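You operate a simulated robot arm through the tools that you are given. There is no shell and no other tool.

You run a simulated two-armed robot. Do the job below in one go: nothing can be reset, and whatever is moved stays where it is left.

JOB
Sort all three steel bolts into the bench's gauge by size; one lies in the green bin.
Fine: each goes in the hole of its size; slide the white lid shut again. Where these are worked on the way, their far stop is far enough and under half their travel is too little: white lid.
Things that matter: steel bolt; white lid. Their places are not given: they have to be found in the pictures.

The check looks at the end state, three seconds after you hand in, the way a careful person would. Anything else that was tipped, shoved, dropped, spilled or broken makes it a failure. Lids that push on must go on centred and level and be pressed home; caps that screw on are set level and turned clockwise until they are tight.

ROBOT AND FRAMES
Two 7-joint arms with two-finger grippers on one trunk that stands fixed in place. Base frame: the origin is at the foot of the trunk, x ahead of it, y to its left, z up; the work surface is at about z = 920. Readings come in mm, degrees, newtons and seconds.
The left shoulder is at [78, 151, 988], the right one opposite. With the tool pointing down near the work surface each hand reaches from about 100 to 760 mm from the base axis, measured 20 degrees to its own side. Payload 2.54 kg a hand.
The tool frame of a hand sits at the grasp point between the pads (the TCP): z along the fingers, y along the line on which they close. The tips reach 30 mm beyond it. Largest opening 116 mm; the body of the gripper starts 95 mm behind the TCP.
Orientation is that of the tool frame in the base frame, as [roll, pitch, yaw] about the fixed x, y, z axes, in that order (R = Rz(yaw) Ry(pitch) Rx(roll)). With the fingers straight down and closing along the base's y, the tool's x points along the base's -x, its y along +y and its z along -z.

CONTROLS
- The arms move only by the tool apply_moves. It takes "left_targets", "right_targets" or both (then of equal length, played together; a hand with none holds still); each is a list of rows, each a list of 7 numbers: the shift along the tool's x, y, z in units of 40 mm (1.0 is 40 mm), then the turn, a rotation vector about the tool's x, y, z in units of 8 degrees (1.0 is 8 degrees), then the opening in per cent of the stroke, from 0 (shut) to 100 (fully open). In form: [[dx, dy, dz, rx, ry, rz, grip], ...]. A call has 1 to 20 rows; each row shifts and turns the commanded pose from where the row before left it, along the tool's axes as they then stand. A call with a number of a shift or a turn outside -1 to 1 is refused whole. Rows are played at 5 a second. More than 50 mm and 8.6 degrees between two rows, or a gripper value outside its range, and nothing of the call is played. A pose out of reach is approached as far as the arm can. The call stops where the force on the tool passes 40 N (or 10 N more than at its start, if that is more) or the arm is blocked; 0.2 s more then pass. Each finger travels about 72 mm/s and halts on what it meets, pressing with about 29 N; the grip force reading is that of the motor and also rises with nothing between the fingers. The clock runs only during rows and for 0.2 s after the last one: add rows that do not move to give the fingers time. The reply holds the time, the measured pose of the TCP, the force on the tool along the base axes, the opening and the grip force, in the units named above and with some noise, with the torque about the TCP (base axes, N m) and any sound that the robot's microphone picked up, and new pictures: "pictures" is both (left out), scene, wrist or none (wrist: the cameras of the hands that moved).
- Cameras (640 x 400 px; columns grow to the right, rows downward): "scene" is now at [134.6, -55.4, 1165.8]; the picture's right is [-0.63, -0.78, 0.00], its down [0.01, -0.01, -1.00] and it looks along [0.77, -0.63, 0.02] (base axes); focal length 214 px, centre (320, 200). "left" rides on the left gripper at [69, 15, -122] in its tool frame; the picture's right is [-0.21, 0.98, 0.00], its down [-0.83, -0.18, -0.53] and it looks along [-0.52, -0.11, 0.85] (tool axes); focal length 251 px, centre (320, 200). "right" rides on the right gripper at [69, -15, -122] in its tool frame; the picture's right is [0.21, 0.98, 0.00], its down [-0.83, 0.18, -0.53] and it looks along [-0.52, 0.11, 0.85] (tool axes); focal length 251 px, centre (320, 200).
- move_column(by): slides the trunk up (or, below 0, down) by that many mm; the arms and the scene camera ride with it, the base frame stays. It gives what a move gives, with no picture.
- aim_head(pan, tilt): turns the head with the scene camera to pan (to the left, within 80 degrees either way) and tilt (down, from -29 to 69), counted from straight ahead of the robot. It gives what a move gives, and a new picture of the scene camera.
- measure_at(camera, pixels): for up to 12 pixels [column, row] of the newest picture of that camera ("zoom" is the newest enlarged one), the place [x, y, z] in the base frame of the surface seen there, good to about 2 mm. The clock stands still meanwhile.
- close_up(camera, box): a new picture of the part [left, top, right, bottom] of that camera's present view, enlarged. The clock stands still meanwhile.
- finish_job(): hands the job in; it is judged then, once.

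Leave the grippers open and the arms clear of the work at the hand-in unless told otherwise.

The tools are called after "Request:" by a JSON object that holds its "api" and its "payload". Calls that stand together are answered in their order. apply_moves: Moves the arms, as the interface text tells. Its arguments: {"type":"object","properties":{"left_targets":{"type":"array","items":{"type":"array","items":{"type":"number"}}},"right_targets":{"type":"array","items":{"type":"array","items":{"type":"number"}}},"pictures":{"type":"string","enum":["both","scene","wrist","none"]}},"required":[]} The other tools are called the same way: move_column (by) slides the trunk up or down; aim_head (pan, tilt) turns the head that bears the scene camera; measure_at (camera, pixels) gives the place of the surface under pixels of a picture; close_up (camera, box) takes an enlarged picture of a part of a camera's view; finish_job () hands the job in.

At the start:

```text
clock: 0.0
left_position: [407.6, -8.3, 1220.7]
left_orientation: [180.0, 0.0, 179.9]
left_force: [-1.3, -0.4, 0.3]
left_wrist_torque: [0.0, -0.01, 0.0]
left_width: 115.9
left_gripper_force: 0.0
right_position: [340.5, -420.3, 1227.6]
right_orientation: [-180.0, 0.0, 180.0]
right_force: [1.1, 0.4, -0.2]
right_wrist_torque: [0.01, 0.01, 0.0]
right_width: 116.0
right_gripper_force: 0.1
trunk travel left (down, up): [-225.0, 64.0]
head pan, tilt: [-39.2, -1.1]
```

scene: 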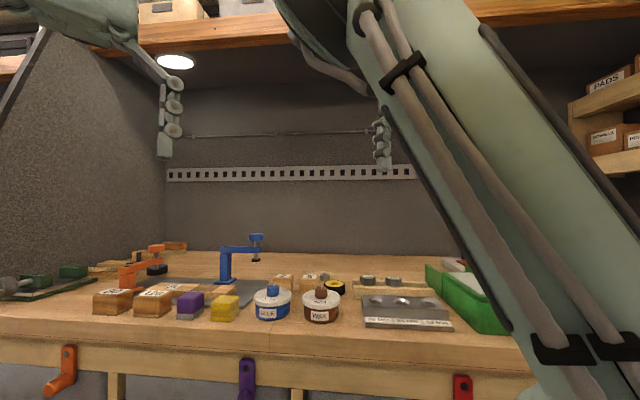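
right: 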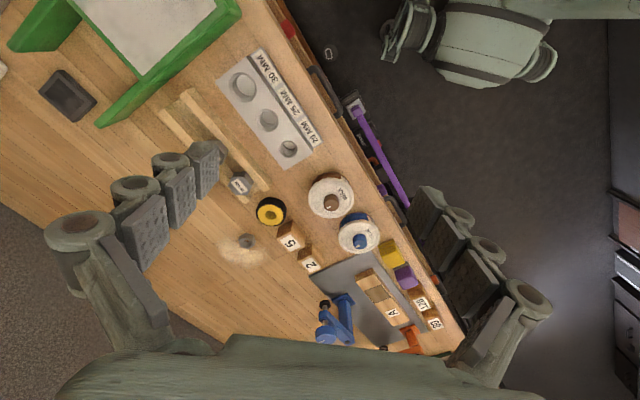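
left: 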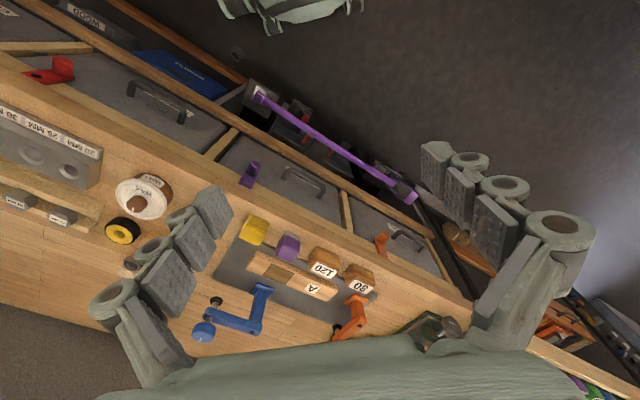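

The right wrist picture shows the gauge (three holes, 30/25/20 mm), the green bin with a white lid, and possible bolts on the rack. I'll turn the head to get a better look.

Request:
{"api": "aim_head", "payload": {"pan": -50, "tilt": 35}}

Request:
{"api": "close_up", "payload": {"camera": "right", "box": [0, 0, 340, 260]}}

```text
clock: 1.0
left_position: [407.8, -7.3, 1220.7]
left_orientation: [179.9, 0.0, -180.0]
left_force: [-0.4, 0.1, 0.3]
left_wrist_torque: [0.02, -0.01, 0.02]
left_width: 116.2
left_gripper_force: 0.1
right_position: [342.4, -419.4, 1228.5]
right_orientation: [-180.0, 0.1, 180.0]
right_force: [-0.1, -1.1, 0.6]
right_wrist_torque: [-0.04, 0.01, 0.03]
right_width: 116.0
right_gripper_force: 0.0
trunk travel left (down, up): [-225.0, 64.0]
head pan, tilt: [-50.0, 35.0]
```

scene: 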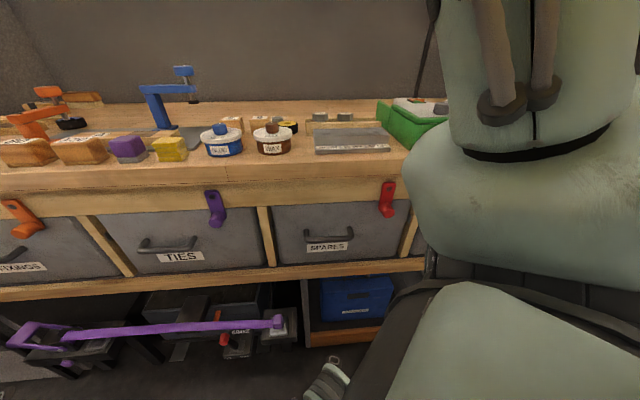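

```text
1.54 times, centred on (170, 130) of right
```

zoom: 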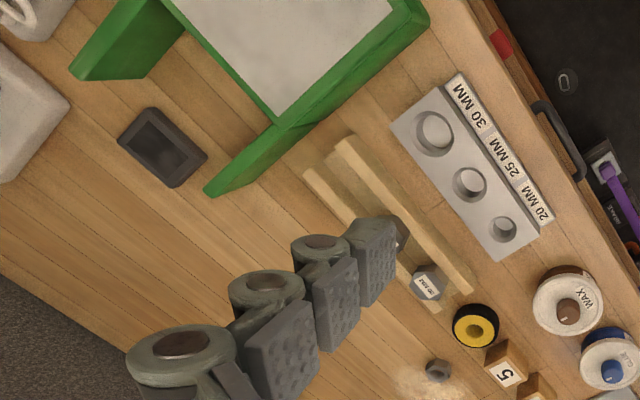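

Hex heads show at zoom (395,232) and (428,283), in a rack of two wooden bars, and another hex part is at (437,370). I'll measure the key points.

Request:
{"api": "measure_at", "payload": {"camera": "right", "pixels": [[241, 86], [269, 119], [289, 148], [239, 184], [207, 158], [246, 241], [68, 97], [180, 30], [200, 85], [125, 110], [260, 155], [150, 76]]}}

Request:
{"api": "measure_at", "payload": {"camera": "zoom", "pixels": [[395, 232], [428, 283], [437, 370], [130, 40], [70, 70], [250, 160], [432, 18], [280, 125], [255, 20], [212, 190], [395, 118], [540, 232]]}}

```text
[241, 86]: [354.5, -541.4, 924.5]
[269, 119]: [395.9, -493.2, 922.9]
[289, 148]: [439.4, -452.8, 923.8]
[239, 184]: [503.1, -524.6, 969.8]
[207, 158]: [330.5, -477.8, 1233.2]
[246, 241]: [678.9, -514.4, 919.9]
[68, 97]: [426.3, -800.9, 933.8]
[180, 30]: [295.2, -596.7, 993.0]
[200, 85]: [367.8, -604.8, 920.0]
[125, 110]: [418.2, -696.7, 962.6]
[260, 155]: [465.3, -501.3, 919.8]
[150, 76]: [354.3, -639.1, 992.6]
```

```text
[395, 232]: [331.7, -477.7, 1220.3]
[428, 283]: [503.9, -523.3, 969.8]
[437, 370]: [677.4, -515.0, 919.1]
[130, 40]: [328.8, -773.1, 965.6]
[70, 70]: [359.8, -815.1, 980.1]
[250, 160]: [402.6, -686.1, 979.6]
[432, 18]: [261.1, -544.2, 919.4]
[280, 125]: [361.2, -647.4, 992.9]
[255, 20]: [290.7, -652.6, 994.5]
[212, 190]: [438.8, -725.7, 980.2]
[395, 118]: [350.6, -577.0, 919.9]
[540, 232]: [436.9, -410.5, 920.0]
```

The pale lid sits on the green bin (z≈993, around [330,-640]), with rails running away from it in +x. I'll move the right hand to look into the bin from above and clear the bolts from view.

Request:
{"api": "apply_moves", "payload": {"right_targets": [[0.6, -0.8, -0.2, 0, 0, 0, 100], [0.6, -0.8, -0.2, 0, 0, 0, 100], [0.6, -0.8, -0.2, 0, 0, 0, 100], [0.6, -0.8, -0.2, 0, 0, 0, 100], [0.3, -0.8, 0, 0, 0, 0, 100], [0, 0, 0, 0, 0, 0, 100], [0, 0, 0, 0, 0, 0, 100]], "pictures": "both"}}

```text
clock: 2.6
left_position: [406.3, -6.6, 1220.6]
left_orientation: [180.0, 0.0, 180.0]
left_force: [-0.7, -0.7, 0.4]
left_wrist_torque: [-0.03, -0.02, -0.02]
left_width: 116.2
left_gripper_force: 0.0
right_position: [242.5, -560.9, 1257.6]
right_orientation: [-179.5, 0.2, -179.9]
right_force: [-0.4, 0.0, 0.7]
right_wrist_torque: [-0.02, 0.02, 0.02]
right_width: 116.1
right_gripper_force: 0.0
right hand out of reach, approached as far as the arm can: row 4, 5
trunk travel left (down, up): [-225.0, 64.0]
head pan, tilt: [-50.0, 35.0]
```

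scene: 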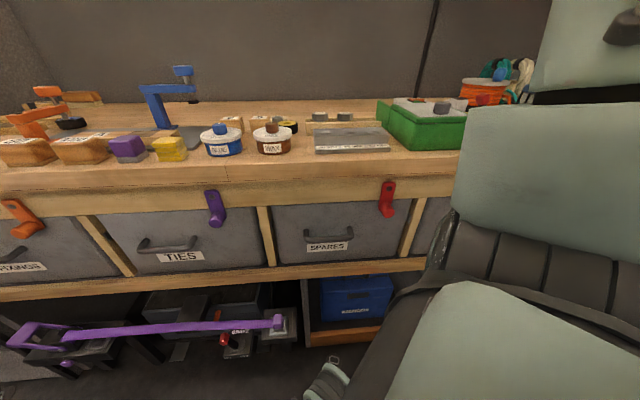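
right: 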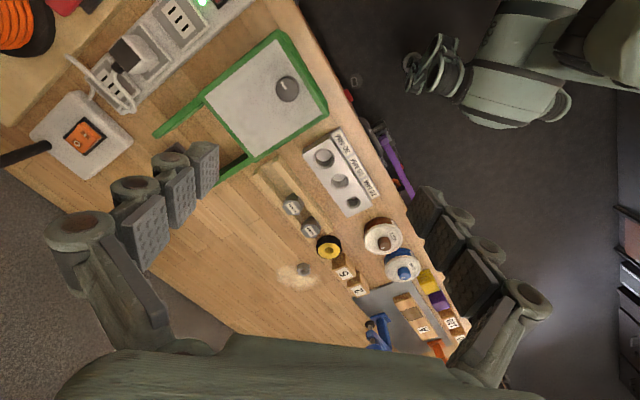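

Now the bin, lid (with a dark knob), gauge and rack can all be seen. I'll enlarge them.

Request:
{"api": "close_up", "payload": {"camera": "right", "box": [140, 20, 380, 190]}}

Request:
{"api": "close_up", "payload": {"camera": "scene", "box": [290, 70, 530, 180]}}

Request:
{"api": "close_up", "payload": {"camera": "right", "box": [240, 110, 400, 290]}}

```text
2.35 times, centred on (260, 105) of right
```

zoom: 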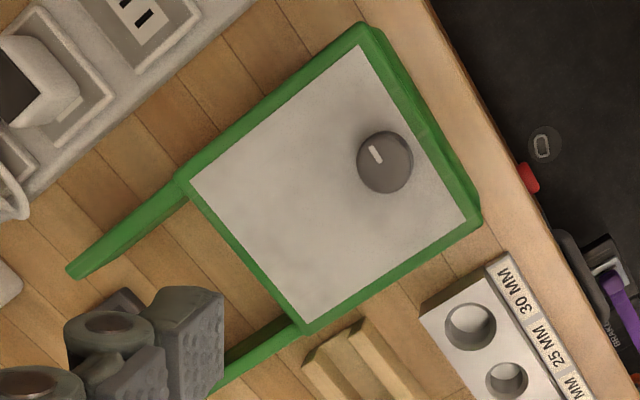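

```text
2.67 times, centred on (410, 125) of scene
```

zoom: 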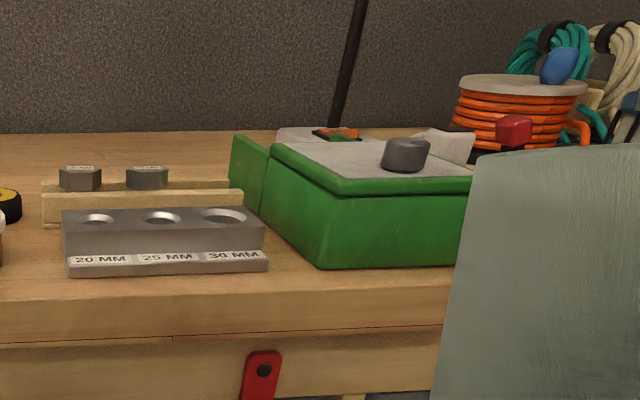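

```text
2.22 times, centred on (320, 200) of right
```

zoom: 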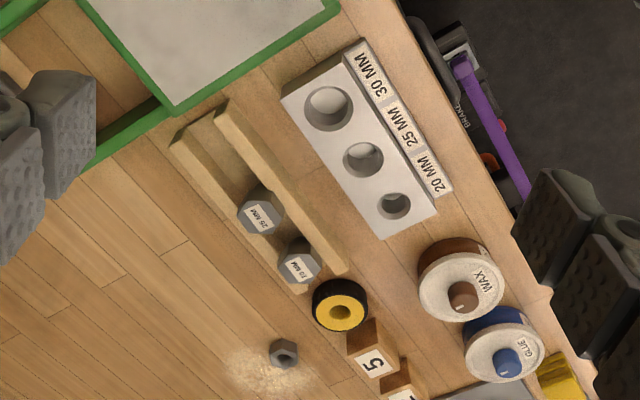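

Request:
{"api": "close_up", "payload": {"camera": "right", "box": [270, 180, 340, 250]}}

Request:
{"api": "measure_at", "payload": {"camera": "right", "pixels": [[288, 90], [281, 36], [327, 108], [256, 157], [206, 98], [155, 134], [217, 182], [291, 82], [279, 33], [325, 112], [252, 159], [205, 93]]}}

Request:
{"api": "measure_at", "payload": {"camera": "right", "pixels": [[293, 205], [311, 228], [329, 132], [375, 192], [305, 151], [349, 216], [326, 158], [341, 183], [352, 202], [256, 160], [305, 240], [320, 235]]}}

```text
5.71 times, centred on (305, 215) of right
```

zoom: 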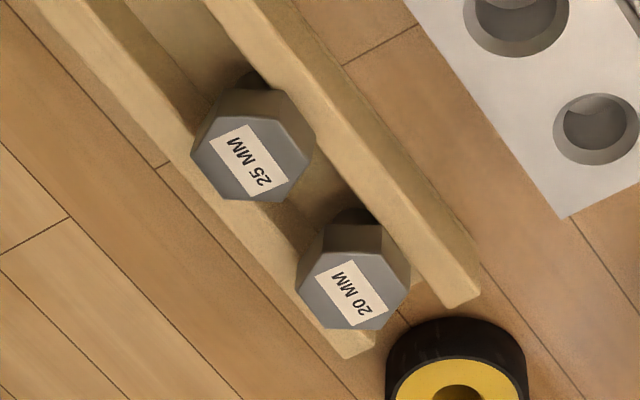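

```text
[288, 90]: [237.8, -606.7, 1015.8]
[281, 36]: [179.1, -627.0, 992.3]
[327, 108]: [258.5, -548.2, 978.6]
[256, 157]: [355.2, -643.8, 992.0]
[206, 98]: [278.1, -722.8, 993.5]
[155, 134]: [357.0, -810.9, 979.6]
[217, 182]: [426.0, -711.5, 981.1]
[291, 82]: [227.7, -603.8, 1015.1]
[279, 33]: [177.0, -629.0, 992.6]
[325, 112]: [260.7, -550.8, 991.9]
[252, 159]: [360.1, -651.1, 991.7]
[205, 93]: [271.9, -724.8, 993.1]
```

```text
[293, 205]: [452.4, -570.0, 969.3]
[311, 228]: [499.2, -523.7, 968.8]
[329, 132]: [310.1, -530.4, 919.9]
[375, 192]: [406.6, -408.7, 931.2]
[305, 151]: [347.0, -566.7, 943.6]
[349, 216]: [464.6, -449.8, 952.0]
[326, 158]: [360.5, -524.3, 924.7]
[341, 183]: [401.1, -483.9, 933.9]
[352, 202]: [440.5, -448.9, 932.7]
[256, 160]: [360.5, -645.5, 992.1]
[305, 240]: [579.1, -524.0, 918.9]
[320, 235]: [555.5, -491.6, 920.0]
```

The rack bolts are labelled 25 MM and 20 MM, so the one in the bin should be the 30. The bench front runs at about 44° (v≈[0.72,0.69]), and the lid slides along u≈[0.71,-0.70]. I'll turn the right hand to line up with the bench (yaw≈134) and lower it above the knob.

Request:
{"api": "apply_moves", "payload": {"right_targets": [[0, 0, 0.5, 0, 0, 0.94, 100], [0, 0, 0.5, 0, 0, 0.94, 100], [0, 0, 0.5, 0, 0, 0.94, 100], [0, 0, 0.5, 0, 0, 0.94, 100], [0, 0, 0.5, 0, 0, 0.94, 100], [0, 0, 0.5, 0, 0, 0.93, 100], [0, 0, 0, 0, 0, 0, 100], [0, 0, 0, 0, 0, 0, 100]], "pictures": "wrist"}}

```text
clock: 4.4
left_position: [407.7, -6.5, 1221.8]
left_orientation: [-180.0, 0.0, -180.0]
left_force: [0.7, 0.2, 0.2]
left_wrist_torque: [0.01, -0.03, -0.02]
left_width: 115.8
left_gripper_force: 0.0
right_position: [241.6, -558.0, 1138.5]
right_orientation: [-180.0, 0.1, 134.8]
right_force: [-0.4, 0.0, -0.6]
right_wrist_torque: [-0.02, 0.01, 0.02]
right_width: 116.0
right_gripper_force: 0.0
trunk travel left (down, up): [-225.0, 64.0]
head pan, tilt: [-50.0, 35.0]
```

right: 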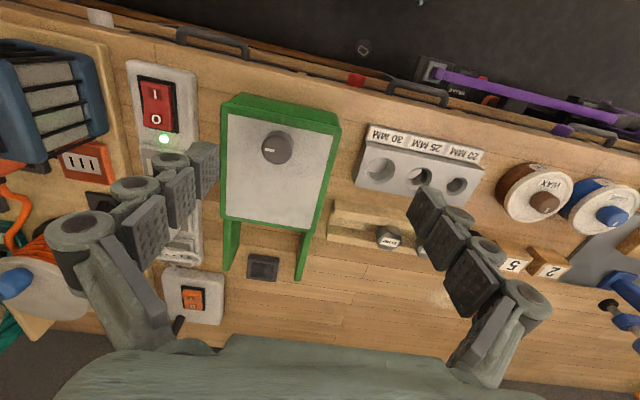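

A good view. I'll measure the lid, knob, bin rim, rails, the dark block behind, and the gauge holes.

Request:
{"api": "measure_at", "payload": {"camera": "right", "pixels": [[277, 147], [262, 147], [292, 147], [277, 133], [230, 115], [329, 133], [312, 228], [223, 217], [231, 268], [299, 277], [263, 267], [337, 118]]}}

Request:
{"api": "close_up", "payload": {"camera": "right", "box": [200, 80, 360, 290]}}

Request:
{"api": "close_up", "payload": {"camera": "right", "box": [320, 110, 500, 260]}}

```text
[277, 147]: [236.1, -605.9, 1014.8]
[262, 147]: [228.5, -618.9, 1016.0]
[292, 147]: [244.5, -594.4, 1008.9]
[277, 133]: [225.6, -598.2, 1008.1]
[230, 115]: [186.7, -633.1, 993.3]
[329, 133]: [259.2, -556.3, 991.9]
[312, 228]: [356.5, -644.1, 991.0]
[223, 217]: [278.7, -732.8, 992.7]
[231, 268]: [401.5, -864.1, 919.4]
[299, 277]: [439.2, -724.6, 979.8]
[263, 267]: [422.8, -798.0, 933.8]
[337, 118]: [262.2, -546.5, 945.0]
```

```text
1.90 times, centred on (280, 185) of right
```

zoom: 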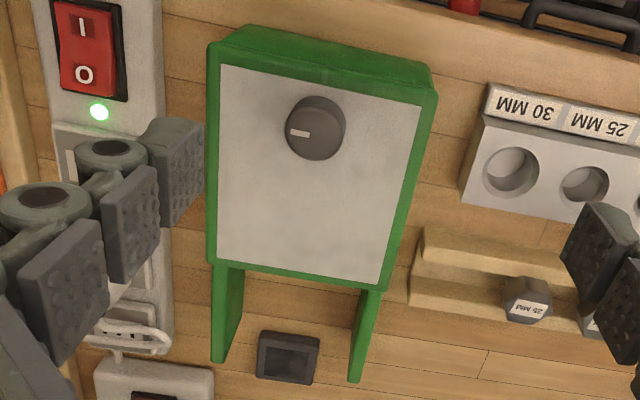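

```text
2.67 times, centred on (410, 185) of right
```

zoom: 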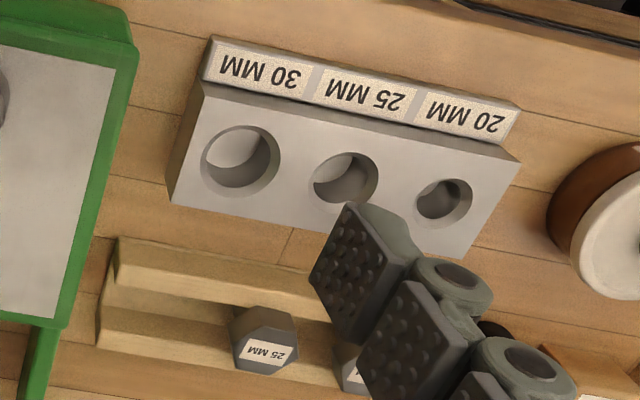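

The knob centre is about (236.5,-606) with its top at z≈1015, and it's about 29 mm wide. I'll move above it, lower to z≈1029 and grip it across the slide direction.

Request:
{"api": "apply_moves", "payload": {"right_targets": [[-0.38, -0.47, 0.3, 0, 0, 0, 70], [-0.38, -0.47, 0.3, 0, 0, 0, 55], [0, 0, 0.6, 0, 0, 0, 55], [0, 0, 0.6, 0, 0, 0, 55], [0, 0, 0.5, 0, 0, 0, 55], [0, 0, 0, 0, 0, 0, 55], [0, 0, 0, 0, 0, 0, 55]], "pictures": "wrist"}}

```text
clock: 6.0
left_position: [408.3, -6.8, 1221.3]
left_orientation: [-180.0, -0.1, 180.0]
left_force: [0.3, -0.2, -0.3]
left_wrist_torque: [0.01, 0.01, -0.02]
left_width: 116.1
left_gripper_force: 0.1
right_position: [234.8, -609.6, 1043.6]
right_orientation: [180.0, 0.1, 134.9]
right_force: [-0.7, 0.2, 0.5]
right_wrist_torque: [-0.01, 0.01, 0.0]
right_width: 63.9
right_gripper_force: 0.0
trunk travel left (down, up): [-225.0, 64.0]
head pan, tilt: [-50.0, 35.0]
```

right: 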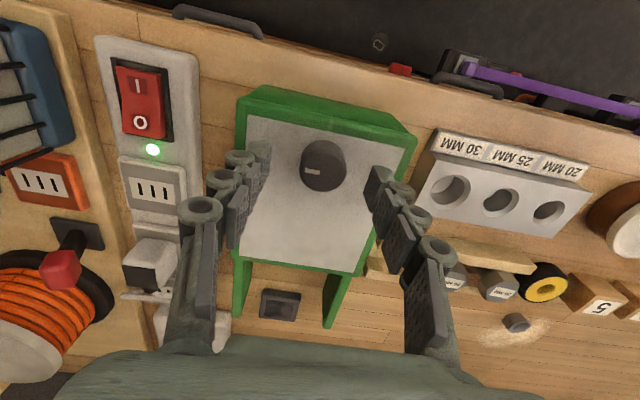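

I'm nearly over the knob, so I'll fine-tune, lower to z≈1029 and close on it.

Request:
{"api": "apply_moves", "payload": {"right_targets": [[0.03, 0.09, 0.36, 0, 0, 0, 55], [0, 0, 0, 0, 0, 0, 40], [0, 0, 0, 0, 0, 0, 20], [0, 0, 0, 0, 0, 0, 10], [0, 0, 0, 0, 0, 0, 10], [0, 0, 0, 0, 0, 0, 10]], "pictures": "wrist"}}

```text
clock: 7.4
left_position: [406.0, -7.2, 1221.7]
left_orientation: [-180.0, 0.1, -179.9]
left_force: [-0.6, -0.8, 0.1]
left_wrist_torque: [0.01, 0.02, 0.0]
left_width: 115.8
left_gripper_force: 0.1
right_position: [235.2, -606.1, 1030.6]
right_orientation: [-180.0, 0.1, 134.9]
right_force: [-7.0, -8.0, 4.1]
right_wrist_torque: [-0.35, 0.27, -0.13]
right_width: 30.5
right_gripper_force: 45.9
trunk travel left (down, up): [-225.0, 64.0]
head pan, tilt: [-50.0, 35.0]
```

right: 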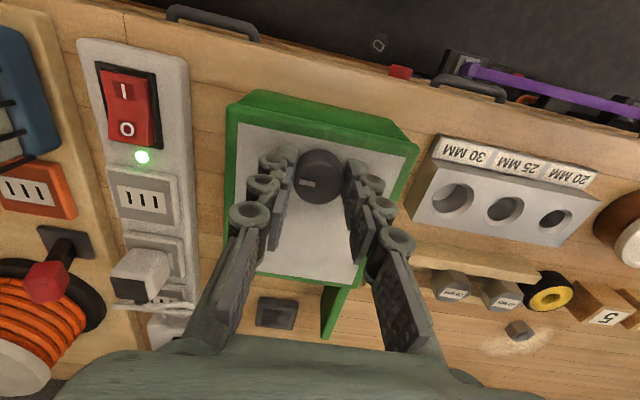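

The knob is gripped (30.5 mm). I'll slide the lid along u (tool −x) about 84 mm and watch the force.

Request:
{"api": "apply_moves", "payload": {"right_targets": [[-0.3, -0.04, 0, 0, 0, 0, 10], [-0.3, 0, 0, 0, 0, 0, 10], [-0.3, 0, 0, 0, 0, 0, 10], [-0.3, 0, 0, 0, 0, 0, 10], [-0.3, 0, 0, 0, 0, 0, 10], [-0.3, 0, 0, 0, 0, 0, 10], [-0.3, 0, 0, 0, 0, 0, 10]], "pictures": "wrist"}}

```text
clock: 9.0
left_position: [407.3, -8.6, 1220.9]
left_orientation: [-180.0, 0.0, 180.0]
left_force: [-0.4, 0.4, 0.1]
left_wrist_torque: [-0.02, -0.01, -0.01]
left_width: 116.2
left_gripper_force: 0.1
right_position: [296.7, -666.5, 1030.3]
right_orientation: [180.0, -0.2, 134.9]
right_force: [-6.6, -3.8, -10.0]
right_wrist_torque: [0.39, 0.59, 0.19]
right_width: 30.8
right_gripper_force: 45.0
trunk travel left (down, up): [-225.0, 64.0]
head pan, tilt: [-50.0, 35.0]
```

right: 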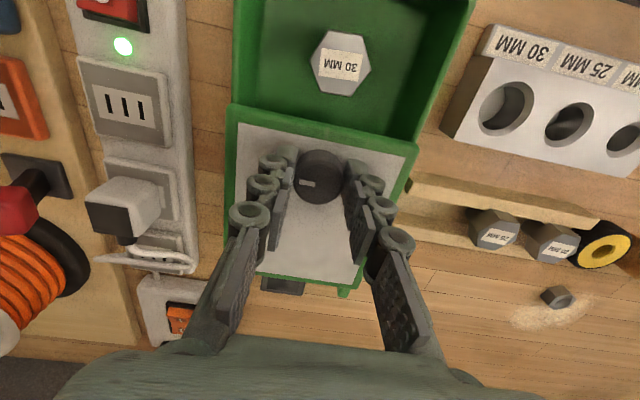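

It's open 86 mm, and the 30 MM bolt shows standing in the bin. I'll slide on toward the far stop in small steps.

Request:
{"api": "apply_moves", "payload": {"right_targets": [[-0.2, 0, 0, 0, 0, 0, 10], [-0.2, 0, 0, 0, 0, 0, 10], [-0.2, 0, 0, 0, 0, 0, 10], [-0.2, 0, 0, 0, 0, 0, 10], [0, 0, 0, 0, 0, 0, 10]], "pictures": "wrist"}}

```text
clock: 10.2
left_position: [407.2, -10.6, 1220.7]
left_orientation: [179.9, 0.0, -179.9]
left_force: [-0.3, 0.4, 0.4]
left_wrist_torque: [0.0, -0.02, 0.06]
left_width: 115.9
left_gripper_force: 0.1
right_position: [319.4, -690.1, 1030.4]
right_orientation: [180.0, -0.1, 134.8]
right_force: [-3.7, -3.5, -16.0]
right_wrist_torque: [-0.14, 0.09, -0.02]
right_width: 30.4
right_gripper_force: 44.8
trunk travel left (down, up): [-225.0, 64.0]
head pan, tilt: [-50.0, 35.0]
```

right: 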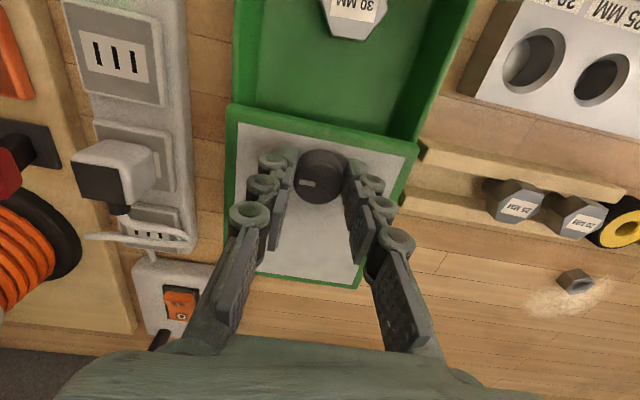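

It's slid about 119 mm and the bolt is in the open. I'll ease down slightly (force z −16), then release and rise.

Request:
{"api": "apply_moves", "payload": {"right_targets": [[0, 0, 0.03, 0, 0, 0, 10], [0, 0, 0, 0, 0, 0, 30], [0, 0, 0, 0, 0, 0, 45], [0, 0, 0, 0, 0, 0, 55], [0, 0, -0.5, 0, 0, 0, 55], [0, 0, -0.7, 0, 0, 0, 60], [0.5, 0, -0.7, 0, 0, 0, 60], [0.8, 0, -0.5, 0, 0, 0, 60], [0.8, 0, 0, 0, 0, 0, 60], [0, 0, 0, 0, 0, 0, 60]], "pictures": "wrist"}}

```text
clock: 12.4
left_position: [406.9, -7.0, 1221.6]
left_orientation: [-180.0, 0.0, 180.0]
left_force: [-0.5, 0.8, -0.1]
left_wrist_torque: [0.0, 0.0, -0.02]
left_width: 116.2
left_gripper_force: 0.0
right_position: [258.9, -628.2, 1129.0]
right_orientation: [-180.0, 0.1, 135.0]
right_force: [0.0, -0.2, -0.7]
right_wrist_torque: [-0.04, -0.02, -0.02]
right_width: 69.9
right_gripper_force: 0.2
trunk travel left (down, up): [-225.0, 64.0]
head pan, tilt: [-50.0, 35.0]
```

right: 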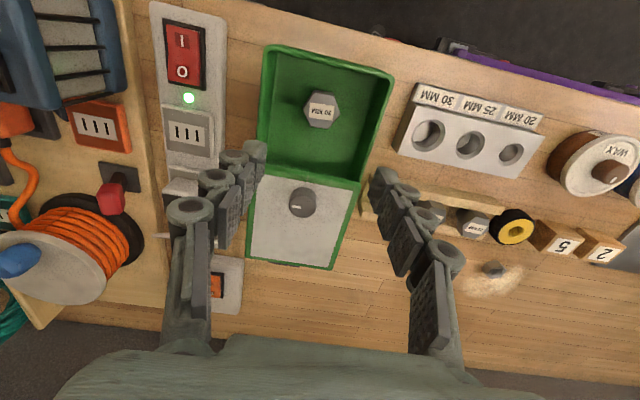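

The lid stays open. I'll enlarge the bin and gauge and measure the bolt.

Request:
{"api": "close_up", "payload": {"camera": "right", "box": [250, 40, 400, 190]}}

Request:
{"api": "measure_at", "payload": {"camera": "right", "pixels": [[321, 108], [310, 105], [334, 108], [321, 93], [321, 124], [300, 140], [340, 150], [350, 90], [318, 58], [275, 110], [270, 165], [372, 120]]}}

Request:
{"api": "measure_at", "payload": {"camera": "right", "pixels": [[430, 133], [470, 145], [512, 155], [402, 148], [520, 175], [540, 135], [416, 108], [450, 135], [491, 148], [470, 168], [430, 200], [455, 197]]}}

```text
2.67 times, centred on (325, 115) of right
```

zoom: 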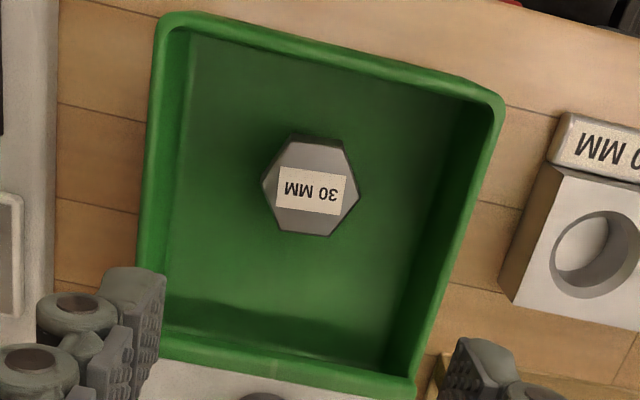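

```text
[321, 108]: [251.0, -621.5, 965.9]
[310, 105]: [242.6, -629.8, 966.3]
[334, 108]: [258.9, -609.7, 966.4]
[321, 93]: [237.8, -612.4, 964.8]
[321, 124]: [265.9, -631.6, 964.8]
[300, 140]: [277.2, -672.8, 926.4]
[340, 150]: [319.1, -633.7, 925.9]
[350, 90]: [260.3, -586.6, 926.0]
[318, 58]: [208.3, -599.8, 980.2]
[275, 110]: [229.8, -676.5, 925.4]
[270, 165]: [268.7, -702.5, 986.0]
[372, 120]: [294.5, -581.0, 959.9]
```

```text
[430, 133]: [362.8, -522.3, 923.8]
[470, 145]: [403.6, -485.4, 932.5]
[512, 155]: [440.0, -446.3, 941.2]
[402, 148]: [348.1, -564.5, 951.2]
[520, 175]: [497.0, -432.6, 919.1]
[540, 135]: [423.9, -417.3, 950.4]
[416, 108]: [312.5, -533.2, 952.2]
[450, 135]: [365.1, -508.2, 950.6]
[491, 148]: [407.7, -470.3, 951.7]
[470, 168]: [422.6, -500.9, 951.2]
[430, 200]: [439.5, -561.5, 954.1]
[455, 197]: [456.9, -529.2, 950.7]
```

The bin's 30 MM bolt has its head top at z≈966 and stands on the floor at z=926. The gauge top is z≈951 and the rack bar tops ≈953. I'll measure the hex vertices to find which way its flats face, and look at the rack bolts.

Request:
{"api": "measure_at", "payload": {"camera": "zoom", "pixels": [[265, 187], [291, 148], [341, 150], [357, 190], [328, 234], [279, 228], [310, 190], [268, 180], [350, 170], [295, 140], [343, 205], [303, 230]]}}

Request:
{"api": "close_up", "payload": {"camera": "right", "box": [265, 70, 375, 140]}}

```text
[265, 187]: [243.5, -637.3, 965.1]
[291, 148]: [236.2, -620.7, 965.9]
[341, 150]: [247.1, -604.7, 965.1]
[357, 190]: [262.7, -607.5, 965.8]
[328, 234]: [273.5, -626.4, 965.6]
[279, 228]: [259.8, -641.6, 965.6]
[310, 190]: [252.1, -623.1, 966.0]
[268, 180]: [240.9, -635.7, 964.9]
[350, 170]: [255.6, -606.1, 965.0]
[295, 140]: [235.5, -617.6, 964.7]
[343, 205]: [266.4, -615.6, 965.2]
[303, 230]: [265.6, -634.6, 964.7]
```

```text
5.71 times, centred on (320, 105) of right
```

zoom: 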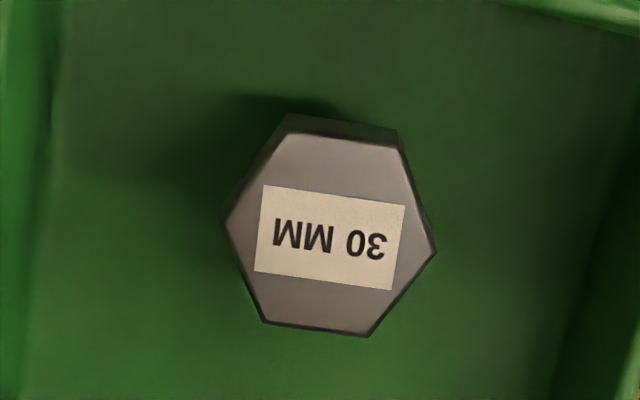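

The bolt centre is about (253.8,-623.0), with flats facing 22.5°. I'll centre the hand, turn to yaw≈112.5, and lower partway.

Request:
{"api": "apply_moves", "payload": {"right_targets": [[0.18, 0, 0.3, 0, 0, 0, 60], [0, 0, 0.3, 0, 0, 0.94, 52], [0, 0, 0.4, 0, 0, 0.94, 46], [0, 0, 0.4, 0, 0, 0.93, 46], [0, 0, 0.4, 0, 0, 0, 46], [0, 0, 0.3, 0, 0, 0, 46], [0, 0, 0, 0, 0, 0, 46], [0, 0, 0, 0, 0, 0, 46]], "pictures": "wrist"}}

```text
clock: 14.2
left_position: [408.4, -6.4, 1221.5]
left_orientation: [-180.0, 0.0, 180.0]
left_force: [0.2, -0.1, 0.2]
left_wrist_torque: [0.0, 0.01, 0.0]
left_width: 116.3
left_gripper_force: 0.1
right_position: [254.9, -624.8, 1043.4]
right_orientation: [-180.0, 0.0, 112.5]
right_force: [0.7, -0.4, 0.7]
right_wrist_torque: [0.0, 0.03, 0.01]
right_width: 53.3
right_gripper_force: 0.0
trunk travel left (down, up): [-225.0, 64.0]
head pan, tilt: [-50.0, 35.0]
```

right: 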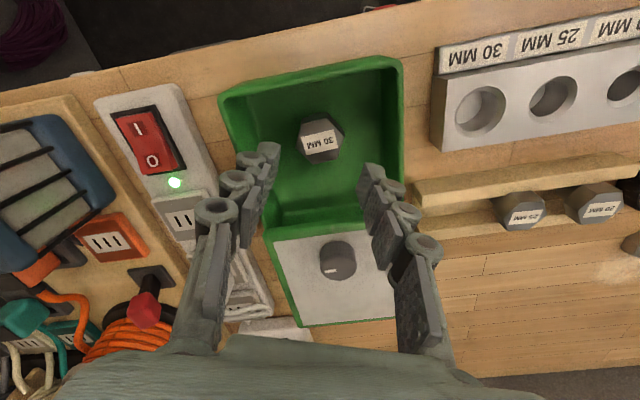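

Request:
{"api": "close_up", "payload": {"camera": "right", "box": [280, 100, 360, 170]}}

Request:
{"api": "measure_at", "payload": {"camera": "right", "pixels": [[480, 103], [553, 92], [627, 83], [440, 155], [637, 110], [441, 78]]}}

```text
5.71 times, centred on (320, 135) of right
```

zoom: 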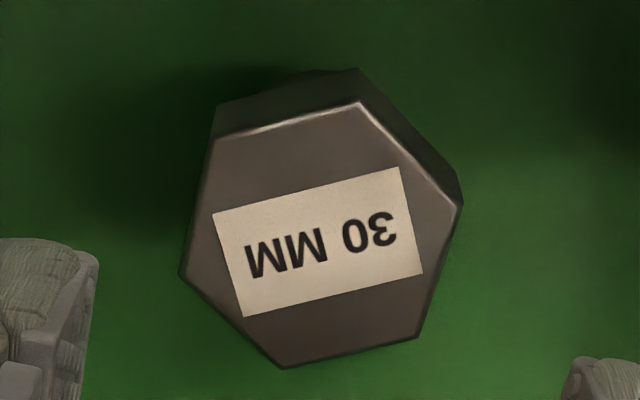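

```text
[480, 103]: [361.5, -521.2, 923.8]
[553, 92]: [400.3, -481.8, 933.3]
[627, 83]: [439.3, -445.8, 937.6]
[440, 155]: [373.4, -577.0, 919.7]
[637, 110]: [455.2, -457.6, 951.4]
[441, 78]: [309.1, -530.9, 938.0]
```

Request:
{"api": "measure_at", "payload": {"camera": "zoom", "pixels": [[217, 144], [358, 110], [456, 207], [416, 332], [284, 363], [186, 273], [320, 235]]}}

```text
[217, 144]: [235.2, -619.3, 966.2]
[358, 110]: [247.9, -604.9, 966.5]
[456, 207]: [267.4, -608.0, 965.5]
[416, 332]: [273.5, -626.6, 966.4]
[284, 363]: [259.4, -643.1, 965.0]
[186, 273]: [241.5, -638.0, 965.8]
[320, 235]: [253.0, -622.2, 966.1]
```

Refined: the centre is (254.1,-623.3) and the flats face ≈18.5°. I'll trim the yaw, lower to TCP z≈984.5 and close on the head.

Request:
{"api": "apply_moves", "payload": {"right_targets": [[0.03, 0, 0.5, 0, 0, 0.5, 46], [0, 0, 0.5, 0, 0, 0, 46], [0, 0, 0.47, 0, 0, 0, 46], [0, 0, 0, 0, 0, 0, 46], [0, 0, 0, 0, 0, 0, 46]], "pictures": "wrist"}}

```text
clock: 15.4
left_position: [407.6, -6.0, 1222.2]
left_orientation: [180.0, 0.0, 180.0]
left_force: [0.4, -0.5, 0.8]
left_wrist_torque: [-0.03, -0.02, -0.02]
left_width: 115.6
left_gripper_force: 0.0
right_position: [254.2, -622.9, 986.3]
right_orientation: [180.0, 0.0, 108.5]
right_force: [0.8, 0.0, 1.0]
right_wrist_torque: [-0.02, 0.0, 0.01]
right_width: 53.0
right_gripper_force: 0.1
trunk travel left (down, up): [-225.0, 64.0]
head pan, tilt: [-50.0, 35.0]
```

right: 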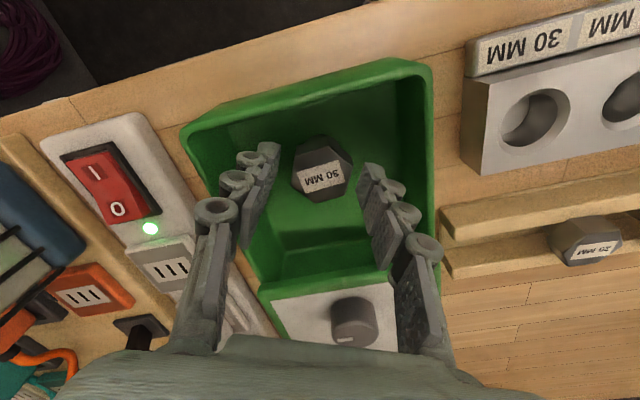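

I'm well centred, so I'll close slowly.

Request:
{"api": "apply_moves", "payload": {"right_targets": [[0, 0, 0.03, 0, 0, 0, 40], [0, 0, 0, 0, 0, 0, 34], [0, 0, 0, 0, 0, 0, 28], [0, 0, 0, 0, 0, 0, 22], [0, 0, 0, 0, 0, 0, 20], [0, 0, 0, 0, 0, 0, 20]], "pictures": "wrist"}}

```text
clock: 16.8
left_position: [408.1, -6.5, 1221.2]
left_orientation: [-180.0, 0.0, -180.0]
left_force: [-0.7, 0.5, 1.1]
left_wrist_torque: [0.0, 0.02, 0.0]
left_width: 116.0
left_gripper_force: 0.1
right_position: [253.5, -623.9, 983.0]
right_orientation: [180.0, 0.0, 108.5]
right_force: [0.8, -0.2, 1.0]
right_wrist_torque: [-0.04, -0.05, 0.02]
right_width: 36.4
right_gripper_force: 29.5
trunk travel left (down, up): [-225.0, 64.0]
head pan, tilt: [-50.0, 35.0]
```

right: 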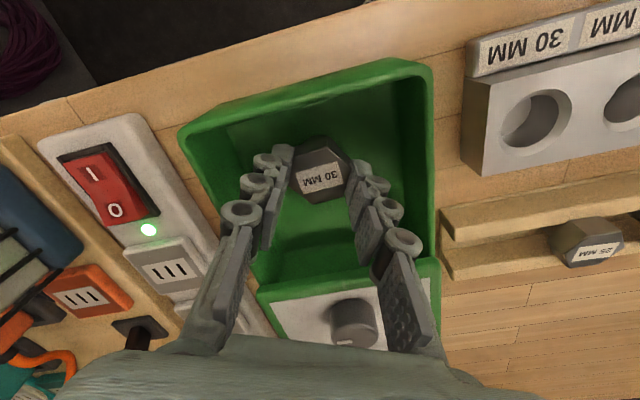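

The head is gripped (36.4 mm). I'll lift it clear of the bin.

Request:
{"api": "apply_moves", "payload": {"right_targets": [[0, 0, -0.3, 0, 0, 0, 20], [0, 0, -0.6, 0, 0, 0, 20], [0, 0, -0.7, 0, 0, 0, 20], [0, 0, -0.7, 0, 0, 0, 20], [0, 0, -0.4, 0, 0, 0, 20], [0, 0, 0, 0, 0, 0, 20]], "pictures": "both"}}

```text
clock: 18.2
left_position: [406.5, -8.0, 1221.9]
left_orientation: [179.9, -0.1, 180.0]
left_force: [0.1, -0.1, -0.3]
left_wrist_torque: [0.03, 0.01, -0.04]
left_width: 116.0
left_gripper_force: 0.1
right_position: [254.2, -623.6, 1091.5]
right_orientation: [-180.0, 0.0, 108.5]
right_force: [-0.3, -0.2, -0.6]
right_wrist_torque: [-0.02, 0.03, -0.01]
right_width: 36.0
right_gripper_force: 29.1
trunk travel left (down, up): [-225.0, 64.0]
head pan, tilt: [-50.0, 35.0]
```

scene: 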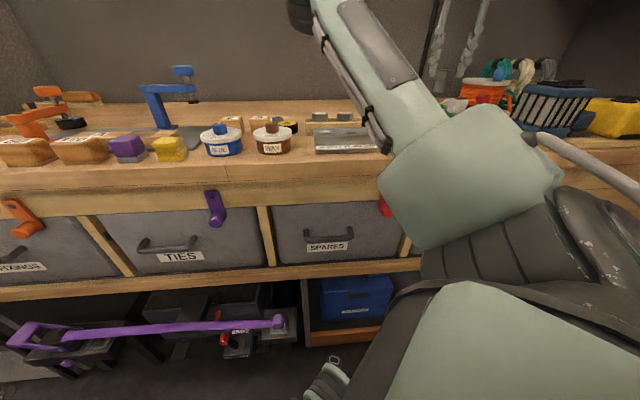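
right: 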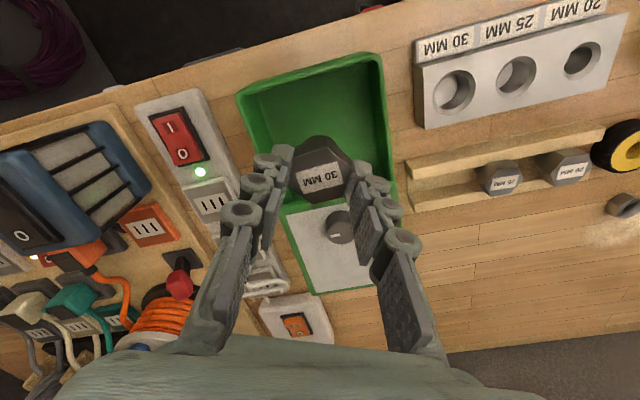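

The bolt is lifted. I'll enlarge the gauge and measure the hole rims.

Request:
{"api": "close_up", "payload": {"camera": "right", "box": [400, 0, 640, 150]}}

```text
2.67 times, centred on (520, 75) of right
```

zoom: 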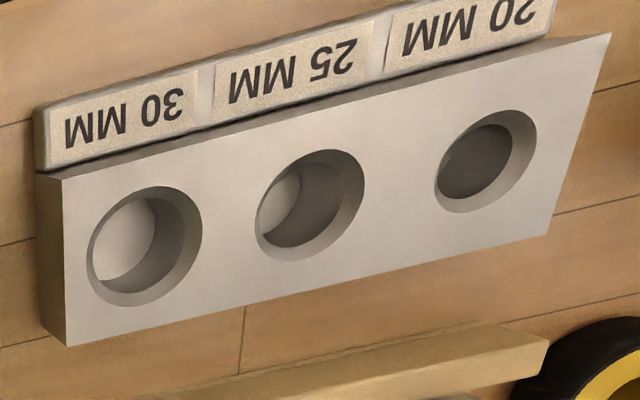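

Request:
{"api": "measure_at", "payload": {"camera": "zoom", "pixels": [[84, 262], [204, 232], [170, 184], [118, 310], [252, 218], [367, 192], [336, 147], [285, 264], [432, 172], [540, 150], [508, 107], [464, 214]]}}

Request:
{"api": "measure_at", "payload": {"camera": "zoom", "pixels": [[66, 183], [70, 342], [605, 37], [545, 234], [106, 250], [300, 200], [480, 160]]}}

```text
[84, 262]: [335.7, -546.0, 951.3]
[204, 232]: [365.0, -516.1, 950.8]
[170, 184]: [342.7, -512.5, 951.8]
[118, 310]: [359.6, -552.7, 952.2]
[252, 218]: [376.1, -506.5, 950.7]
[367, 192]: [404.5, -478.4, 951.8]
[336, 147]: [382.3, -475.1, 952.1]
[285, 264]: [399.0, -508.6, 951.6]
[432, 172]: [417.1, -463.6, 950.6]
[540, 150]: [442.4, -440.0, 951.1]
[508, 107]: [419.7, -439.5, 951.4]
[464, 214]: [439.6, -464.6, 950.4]
```

```text
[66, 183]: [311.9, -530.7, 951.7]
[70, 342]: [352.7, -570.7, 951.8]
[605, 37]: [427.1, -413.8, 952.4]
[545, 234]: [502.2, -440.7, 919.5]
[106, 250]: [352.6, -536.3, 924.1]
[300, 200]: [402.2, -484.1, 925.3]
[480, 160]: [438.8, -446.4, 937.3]
```

The hole centres are (350.7,-531.8), (390.5,-492.1) and (429.8,-452.0), with wide chamfers. I'll check where the bolt sits in the hand.

Request:
{"api": "close_up", "payload": {"camera": "right", "box": [270, 125, 370, 215]}}

```text
4.44 times, centred on (320, 170) of right
```

zoom: 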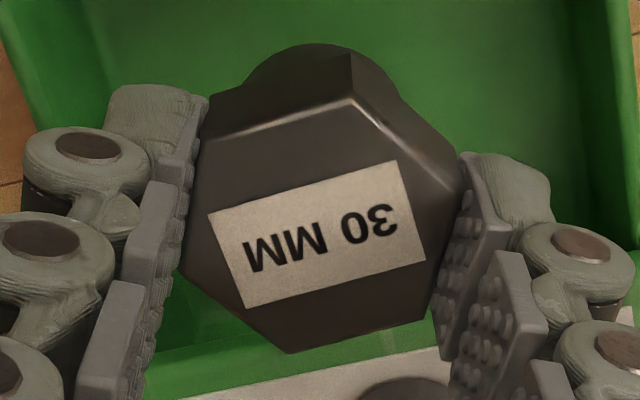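

Request:
{"api": "measure_at", "payload": {"camera": "zoom", "pixels": [[205, 142], [352, 103], [455, 192], [424, 316], [290, 350], [187, 262], [318, 230]]}}

```text
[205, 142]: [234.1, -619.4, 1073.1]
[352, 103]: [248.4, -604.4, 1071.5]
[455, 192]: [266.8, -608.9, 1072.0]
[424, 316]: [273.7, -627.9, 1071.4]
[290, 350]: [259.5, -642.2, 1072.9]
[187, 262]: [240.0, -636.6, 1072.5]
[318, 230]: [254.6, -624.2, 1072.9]
```

The bolt is centred in the hand within 0.5 mm. I'll carry it over the 30 mm hole at height.

Request:
{"api": "apply_moves", "payload": {"right_targets": [[0.35, 0.755, 0, 0, 0, 0, 20], [0.35, 0.755, 0, 0, 0, 0, 20], [0.35, 0.755, 0, 0, 0, 0, 20], [0.35, 0.755, 0, 0, 0, 0, 20], [0, 0, 0.5, 0, 0, 0, 20], [0, 0, 0.5, 0, 0, 0, 20], [0, 0, 0, 0, 0, 0, 20], [0, 0, 0, 0, 0, 0, 20]], "pictures": "both"}}

```text
clock: 20.0
left_position: [408.7, -7.1, 1220.5]
left_orientation: [-180.0, 0.0, -180.0]
left_force: [-0.3, -0.7, 0.1]
left_wrist_torque: [0.0, 0.01, 0.01]
left_width: 116.1
left_gripper_force: 0.2
right_position: [348.1, -531.4, 1051.8]
right_orientation: [-180.0, 0.0, 108.6]
right_force: [0.5, -0.2, -1.2]
right_wrist_torque: [-0.01, -0.01, -0.03]
right_width: 36.2
right_gripper_force: 29.0
trunk travel left (down, up): [-225.0, 64.0]
head pan, tilt: [-50.0, 35.0]
```

scene: 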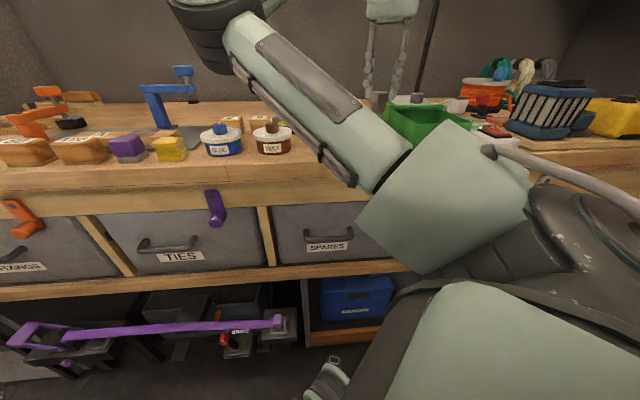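
right: 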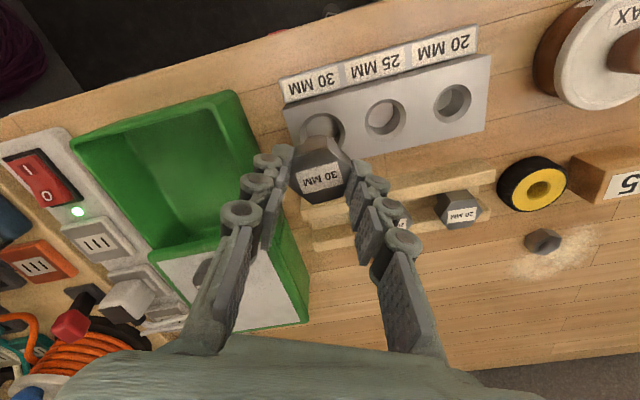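

I'll check the hole positions from this viewpoint before lowering.

Request:
{"api": "close_up", "payload": {"camera": "right", "box": [270, 50, 510, 200]}}

```text
2.67 times, centred on (390, 125) of right
```

zoom: 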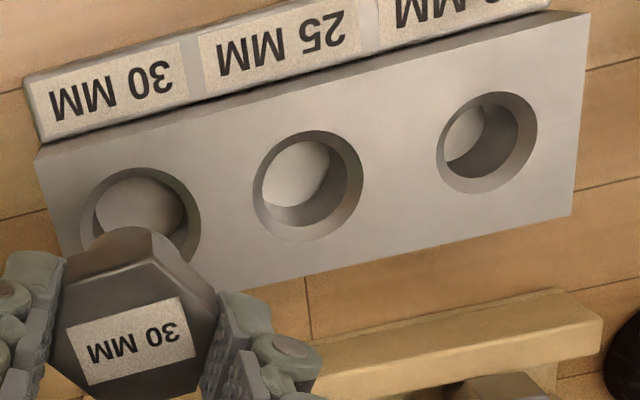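

Request:
{"api": "measure_at", "payload": {"camera": "zoom", "pixels": [[250, 196], [366, 177], [318, 128], [299, 244], [434, 149], [539, 133], [498, 90], [477, 195], [78, 220], [201, 205], [130, 167], [42, 152]]}}

Request:
{"api": "measure_at", "payload": {"camera": "zoom", "pixels": [[53, 370], [70, 267], [135, 240], [213, 298], [195, 385], [130, 340], [584, 15], [569, 213]]}}

```text
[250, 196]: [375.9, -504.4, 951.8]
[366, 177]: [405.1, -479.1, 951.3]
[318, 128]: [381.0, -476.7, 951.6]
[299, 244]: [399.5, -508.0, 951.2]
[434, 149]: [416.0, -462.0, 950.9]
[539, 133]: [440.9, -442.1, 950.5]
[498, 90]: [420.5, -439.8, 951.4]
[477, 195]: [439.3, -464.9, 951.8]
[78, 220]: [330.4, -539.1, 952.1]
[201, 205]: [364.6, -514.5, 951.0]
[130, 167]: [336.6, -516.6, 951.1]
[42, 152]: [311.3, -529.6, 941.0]
```

```text
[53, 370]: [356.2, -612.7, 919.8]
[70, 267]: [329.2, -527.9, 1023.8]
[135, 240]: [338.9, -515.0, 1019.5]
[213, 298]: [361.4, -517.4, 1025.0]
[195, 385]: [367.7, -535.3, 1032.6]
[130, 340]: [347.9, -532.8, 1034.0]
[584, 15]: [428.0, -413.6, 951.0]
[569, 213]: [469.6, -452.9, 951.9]
```

The 30 hole centre is confirmed at ≈(351.0,-531.9) and the bolt is about 2.8 mm short in x. I'll correct that and lower to just above the gauge.

Request:
{"api": "apply_moves", "payload": {"right_targets": [[-0.022, 0.066, 0.4, 0, 0, 0, 20], [0, 0, 0.45, 0, 0, 0, 20], [0, 0, 0, 0, 0, 0, 20], [0, 0, 0, 0, 0, 0, 20]], "pictures": "wrist"}}

Request:
{"api": "close_up", "payload": {"camera": "right", "box": [270, 90, 430, 220]}}

```text
clock: 21.0
left_position: [407.5, -6.6, 1221.4]
left_orientation: [180.0, 0.0, 180.0]
left_force: [0.8, -0.1, -0.5]
left_wrist_torque: [0.01, 0.02, -0.05]
left_width: 115.7
left_gripper_force: 0.1
right_position: [351.5, -532.4, 1017.7]
right_orientation: [-179.9, 0.0, 108.5]
right_force: [0.6, -0.2, -1.1]
right_wrist_torque: [0.03, 0.0, 0.01]
right_width: 36.1
right_gripper_force: 28.8
trunk travel left (down, up): [-225.0, 64.0]
head pan, tilt: [-50.0, 35.0]
```

right: 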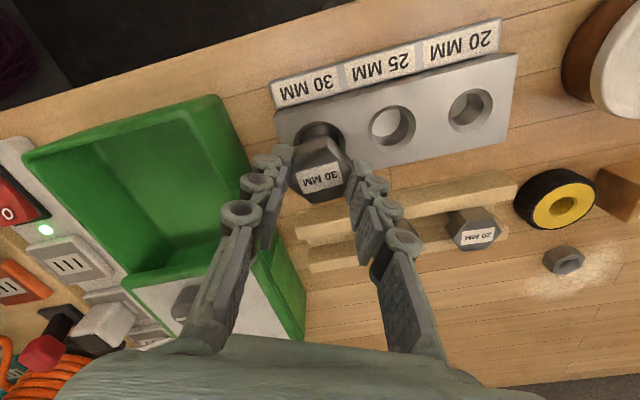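

```text
3.08 times, centred on (350, 155) of right
```

zoom: 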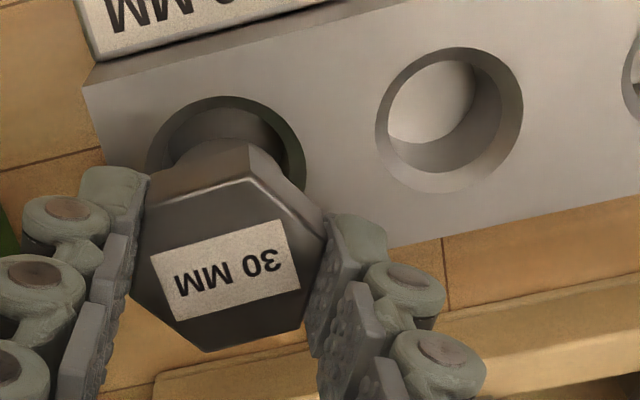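

It's aligned, so I'll lower gently into the hole.

Request:
{"api": "apply_moves", "payload": {"right_targets": [[0, 0, 0.12, 0, 0, 0, 20], [0, 0, 0.12, 0, 0, 0, 20], [0, 0, 0.12, 0, 0, 0, 20], [0, 0, 0.12, 0, 0, 0, 20], [0, 0, 0, 0, 0, 0, 20]], "pictures": "wrist"}}

```text
clock: 22.2
left_position: [405.5, -6.1, 1221.1]
left_orientation: [180.0, 0.0, -180.0]
left_force: [1.3, 0.0, 0.3]
left_wrist_torque: [0.03, 0.0, 0.07]
left_width: 116.0
left_gripper_force: 0.1
right_position: [352.1, -531.4, 998.2]
right_orientation: [-180.0, -0.1, 108.5]
right_force: [-8.3, 1.2, -0.8]
right_wrist_torque: [0.12, 0.4, -0.01]
right_width: 36.0
right_gripper_force: 28.6
trunk travel left (down, up): [-225.0, 64.0]
head pan, tilt: [-50.0, 35.0]
```

right: 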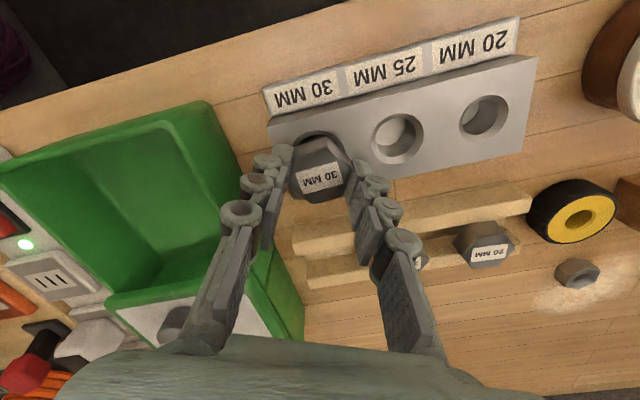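

It's entering the hole, with the wall pushing −x at 8 N. I'll ease 1.2 mm that way and continue down.

Request:
{"api": "apply_moves", "payload": {"right_targets": [[0.01, -0.03, 0.06, 0, 0, 0, 20], [0, 0, 0.1, 0, 0, 0, 20], [0, 0, 0.1, 0, 0, 0, 20], [0, 0, 0, 0, 0, 0, 20]], "pictures": "wrist"}}

```text
clock: 23.2
left_position: [406.8, -7.3, 1221.3]
left_orientation: [179.9, 0.0, 180.0]
left_force: [-0.5, -0.3, -0.3]
left_wrist_torque: [0.0, -0.02, -0.03]
left_width: 116.1
left_gripper_force: 0.1
right_position: [351.8, -531.0, 987.6]
right_orientation: [-180.0, 0.1, 108.5]
right_force: [-2.0, 0.0, -0.5]
right_wrist_torque: [0.03, 0.07, 0.01]
right_width: 35.9
right_gripper_force: 29.1
trunk travel left (down, up): [-225.0, 64.0]
head pan, tilt: [-50.0, 35.0]
```

right: 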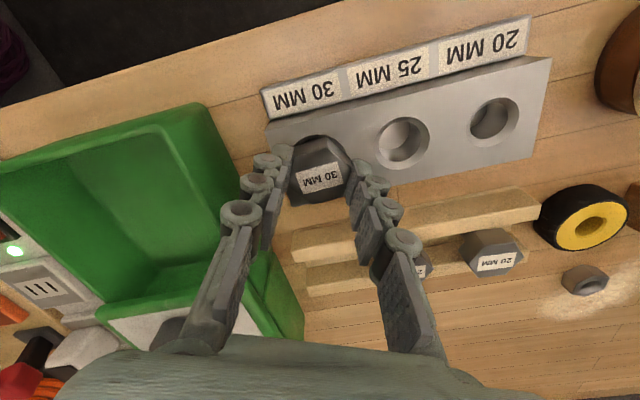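

The force is low at z=987.6, with 2–3 mm left. I'll lower 2 mm more, open, and rise.

Request:
{"api": "apply_moves", "payload": {"right_targets": [[0, 0, 0.05, 0, 0, 0, 20], [0, 0, 0, 0, 0, 0, 34], [0, 0, 0, 0, 0, 0, 46], [0, 0, 0, 0, 0, 0, 50], [0, 0, -0.5, 0, 0, 0, 50], [0, 0, -0.8, 0, 0, 0, 50], [0, 0, -0.8, 0, 0, 0, 50], [0, 0, 0, 0, 0, 0, 50]], "pictures": "wrist"}}

Request:
{"api": "close_up", "payload": {"camera": "right", "box": [260, 70, 520, 240]}}

```text
clock: 25.0
left_position: [407.3, -8.0, 1220.5]
left_orientation: [179.9, 0.0, -180.0]
left_force: [0.5, -0.5, -0.1]
left_wrist_torque: [0.01, -0.01, 0.01]
left_width: 116.1
left_gripper_force: 0.0
right_position: [352.9, -533.1, 1069.3]
right_orientation: [-180.0, 0.1, 108.5]
right_force: [0.3, 0.3, 0.5]
right_wrist_torque: [-0.01, -0.01, -0.02]
right_width: 58.0
right_gripper_force: 0.2
trunk travel left (down, up): [-225.0, 64.0]
head pan, tilt: [-50.0, 35.0]
```

right: 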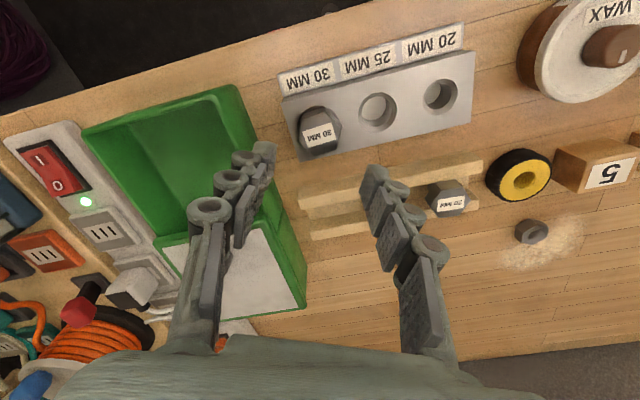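

```text
2.35 times, centred on (390, 155) of right
```

zoom: 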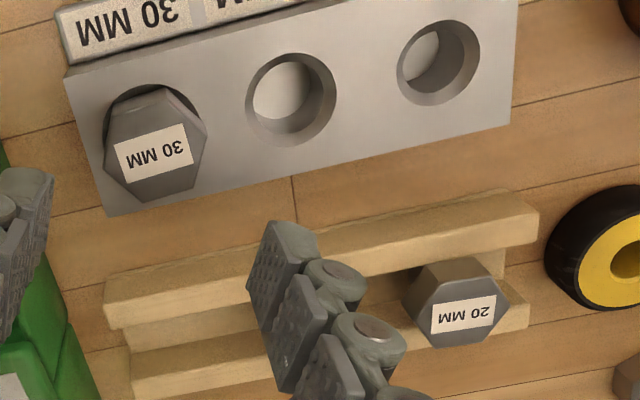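

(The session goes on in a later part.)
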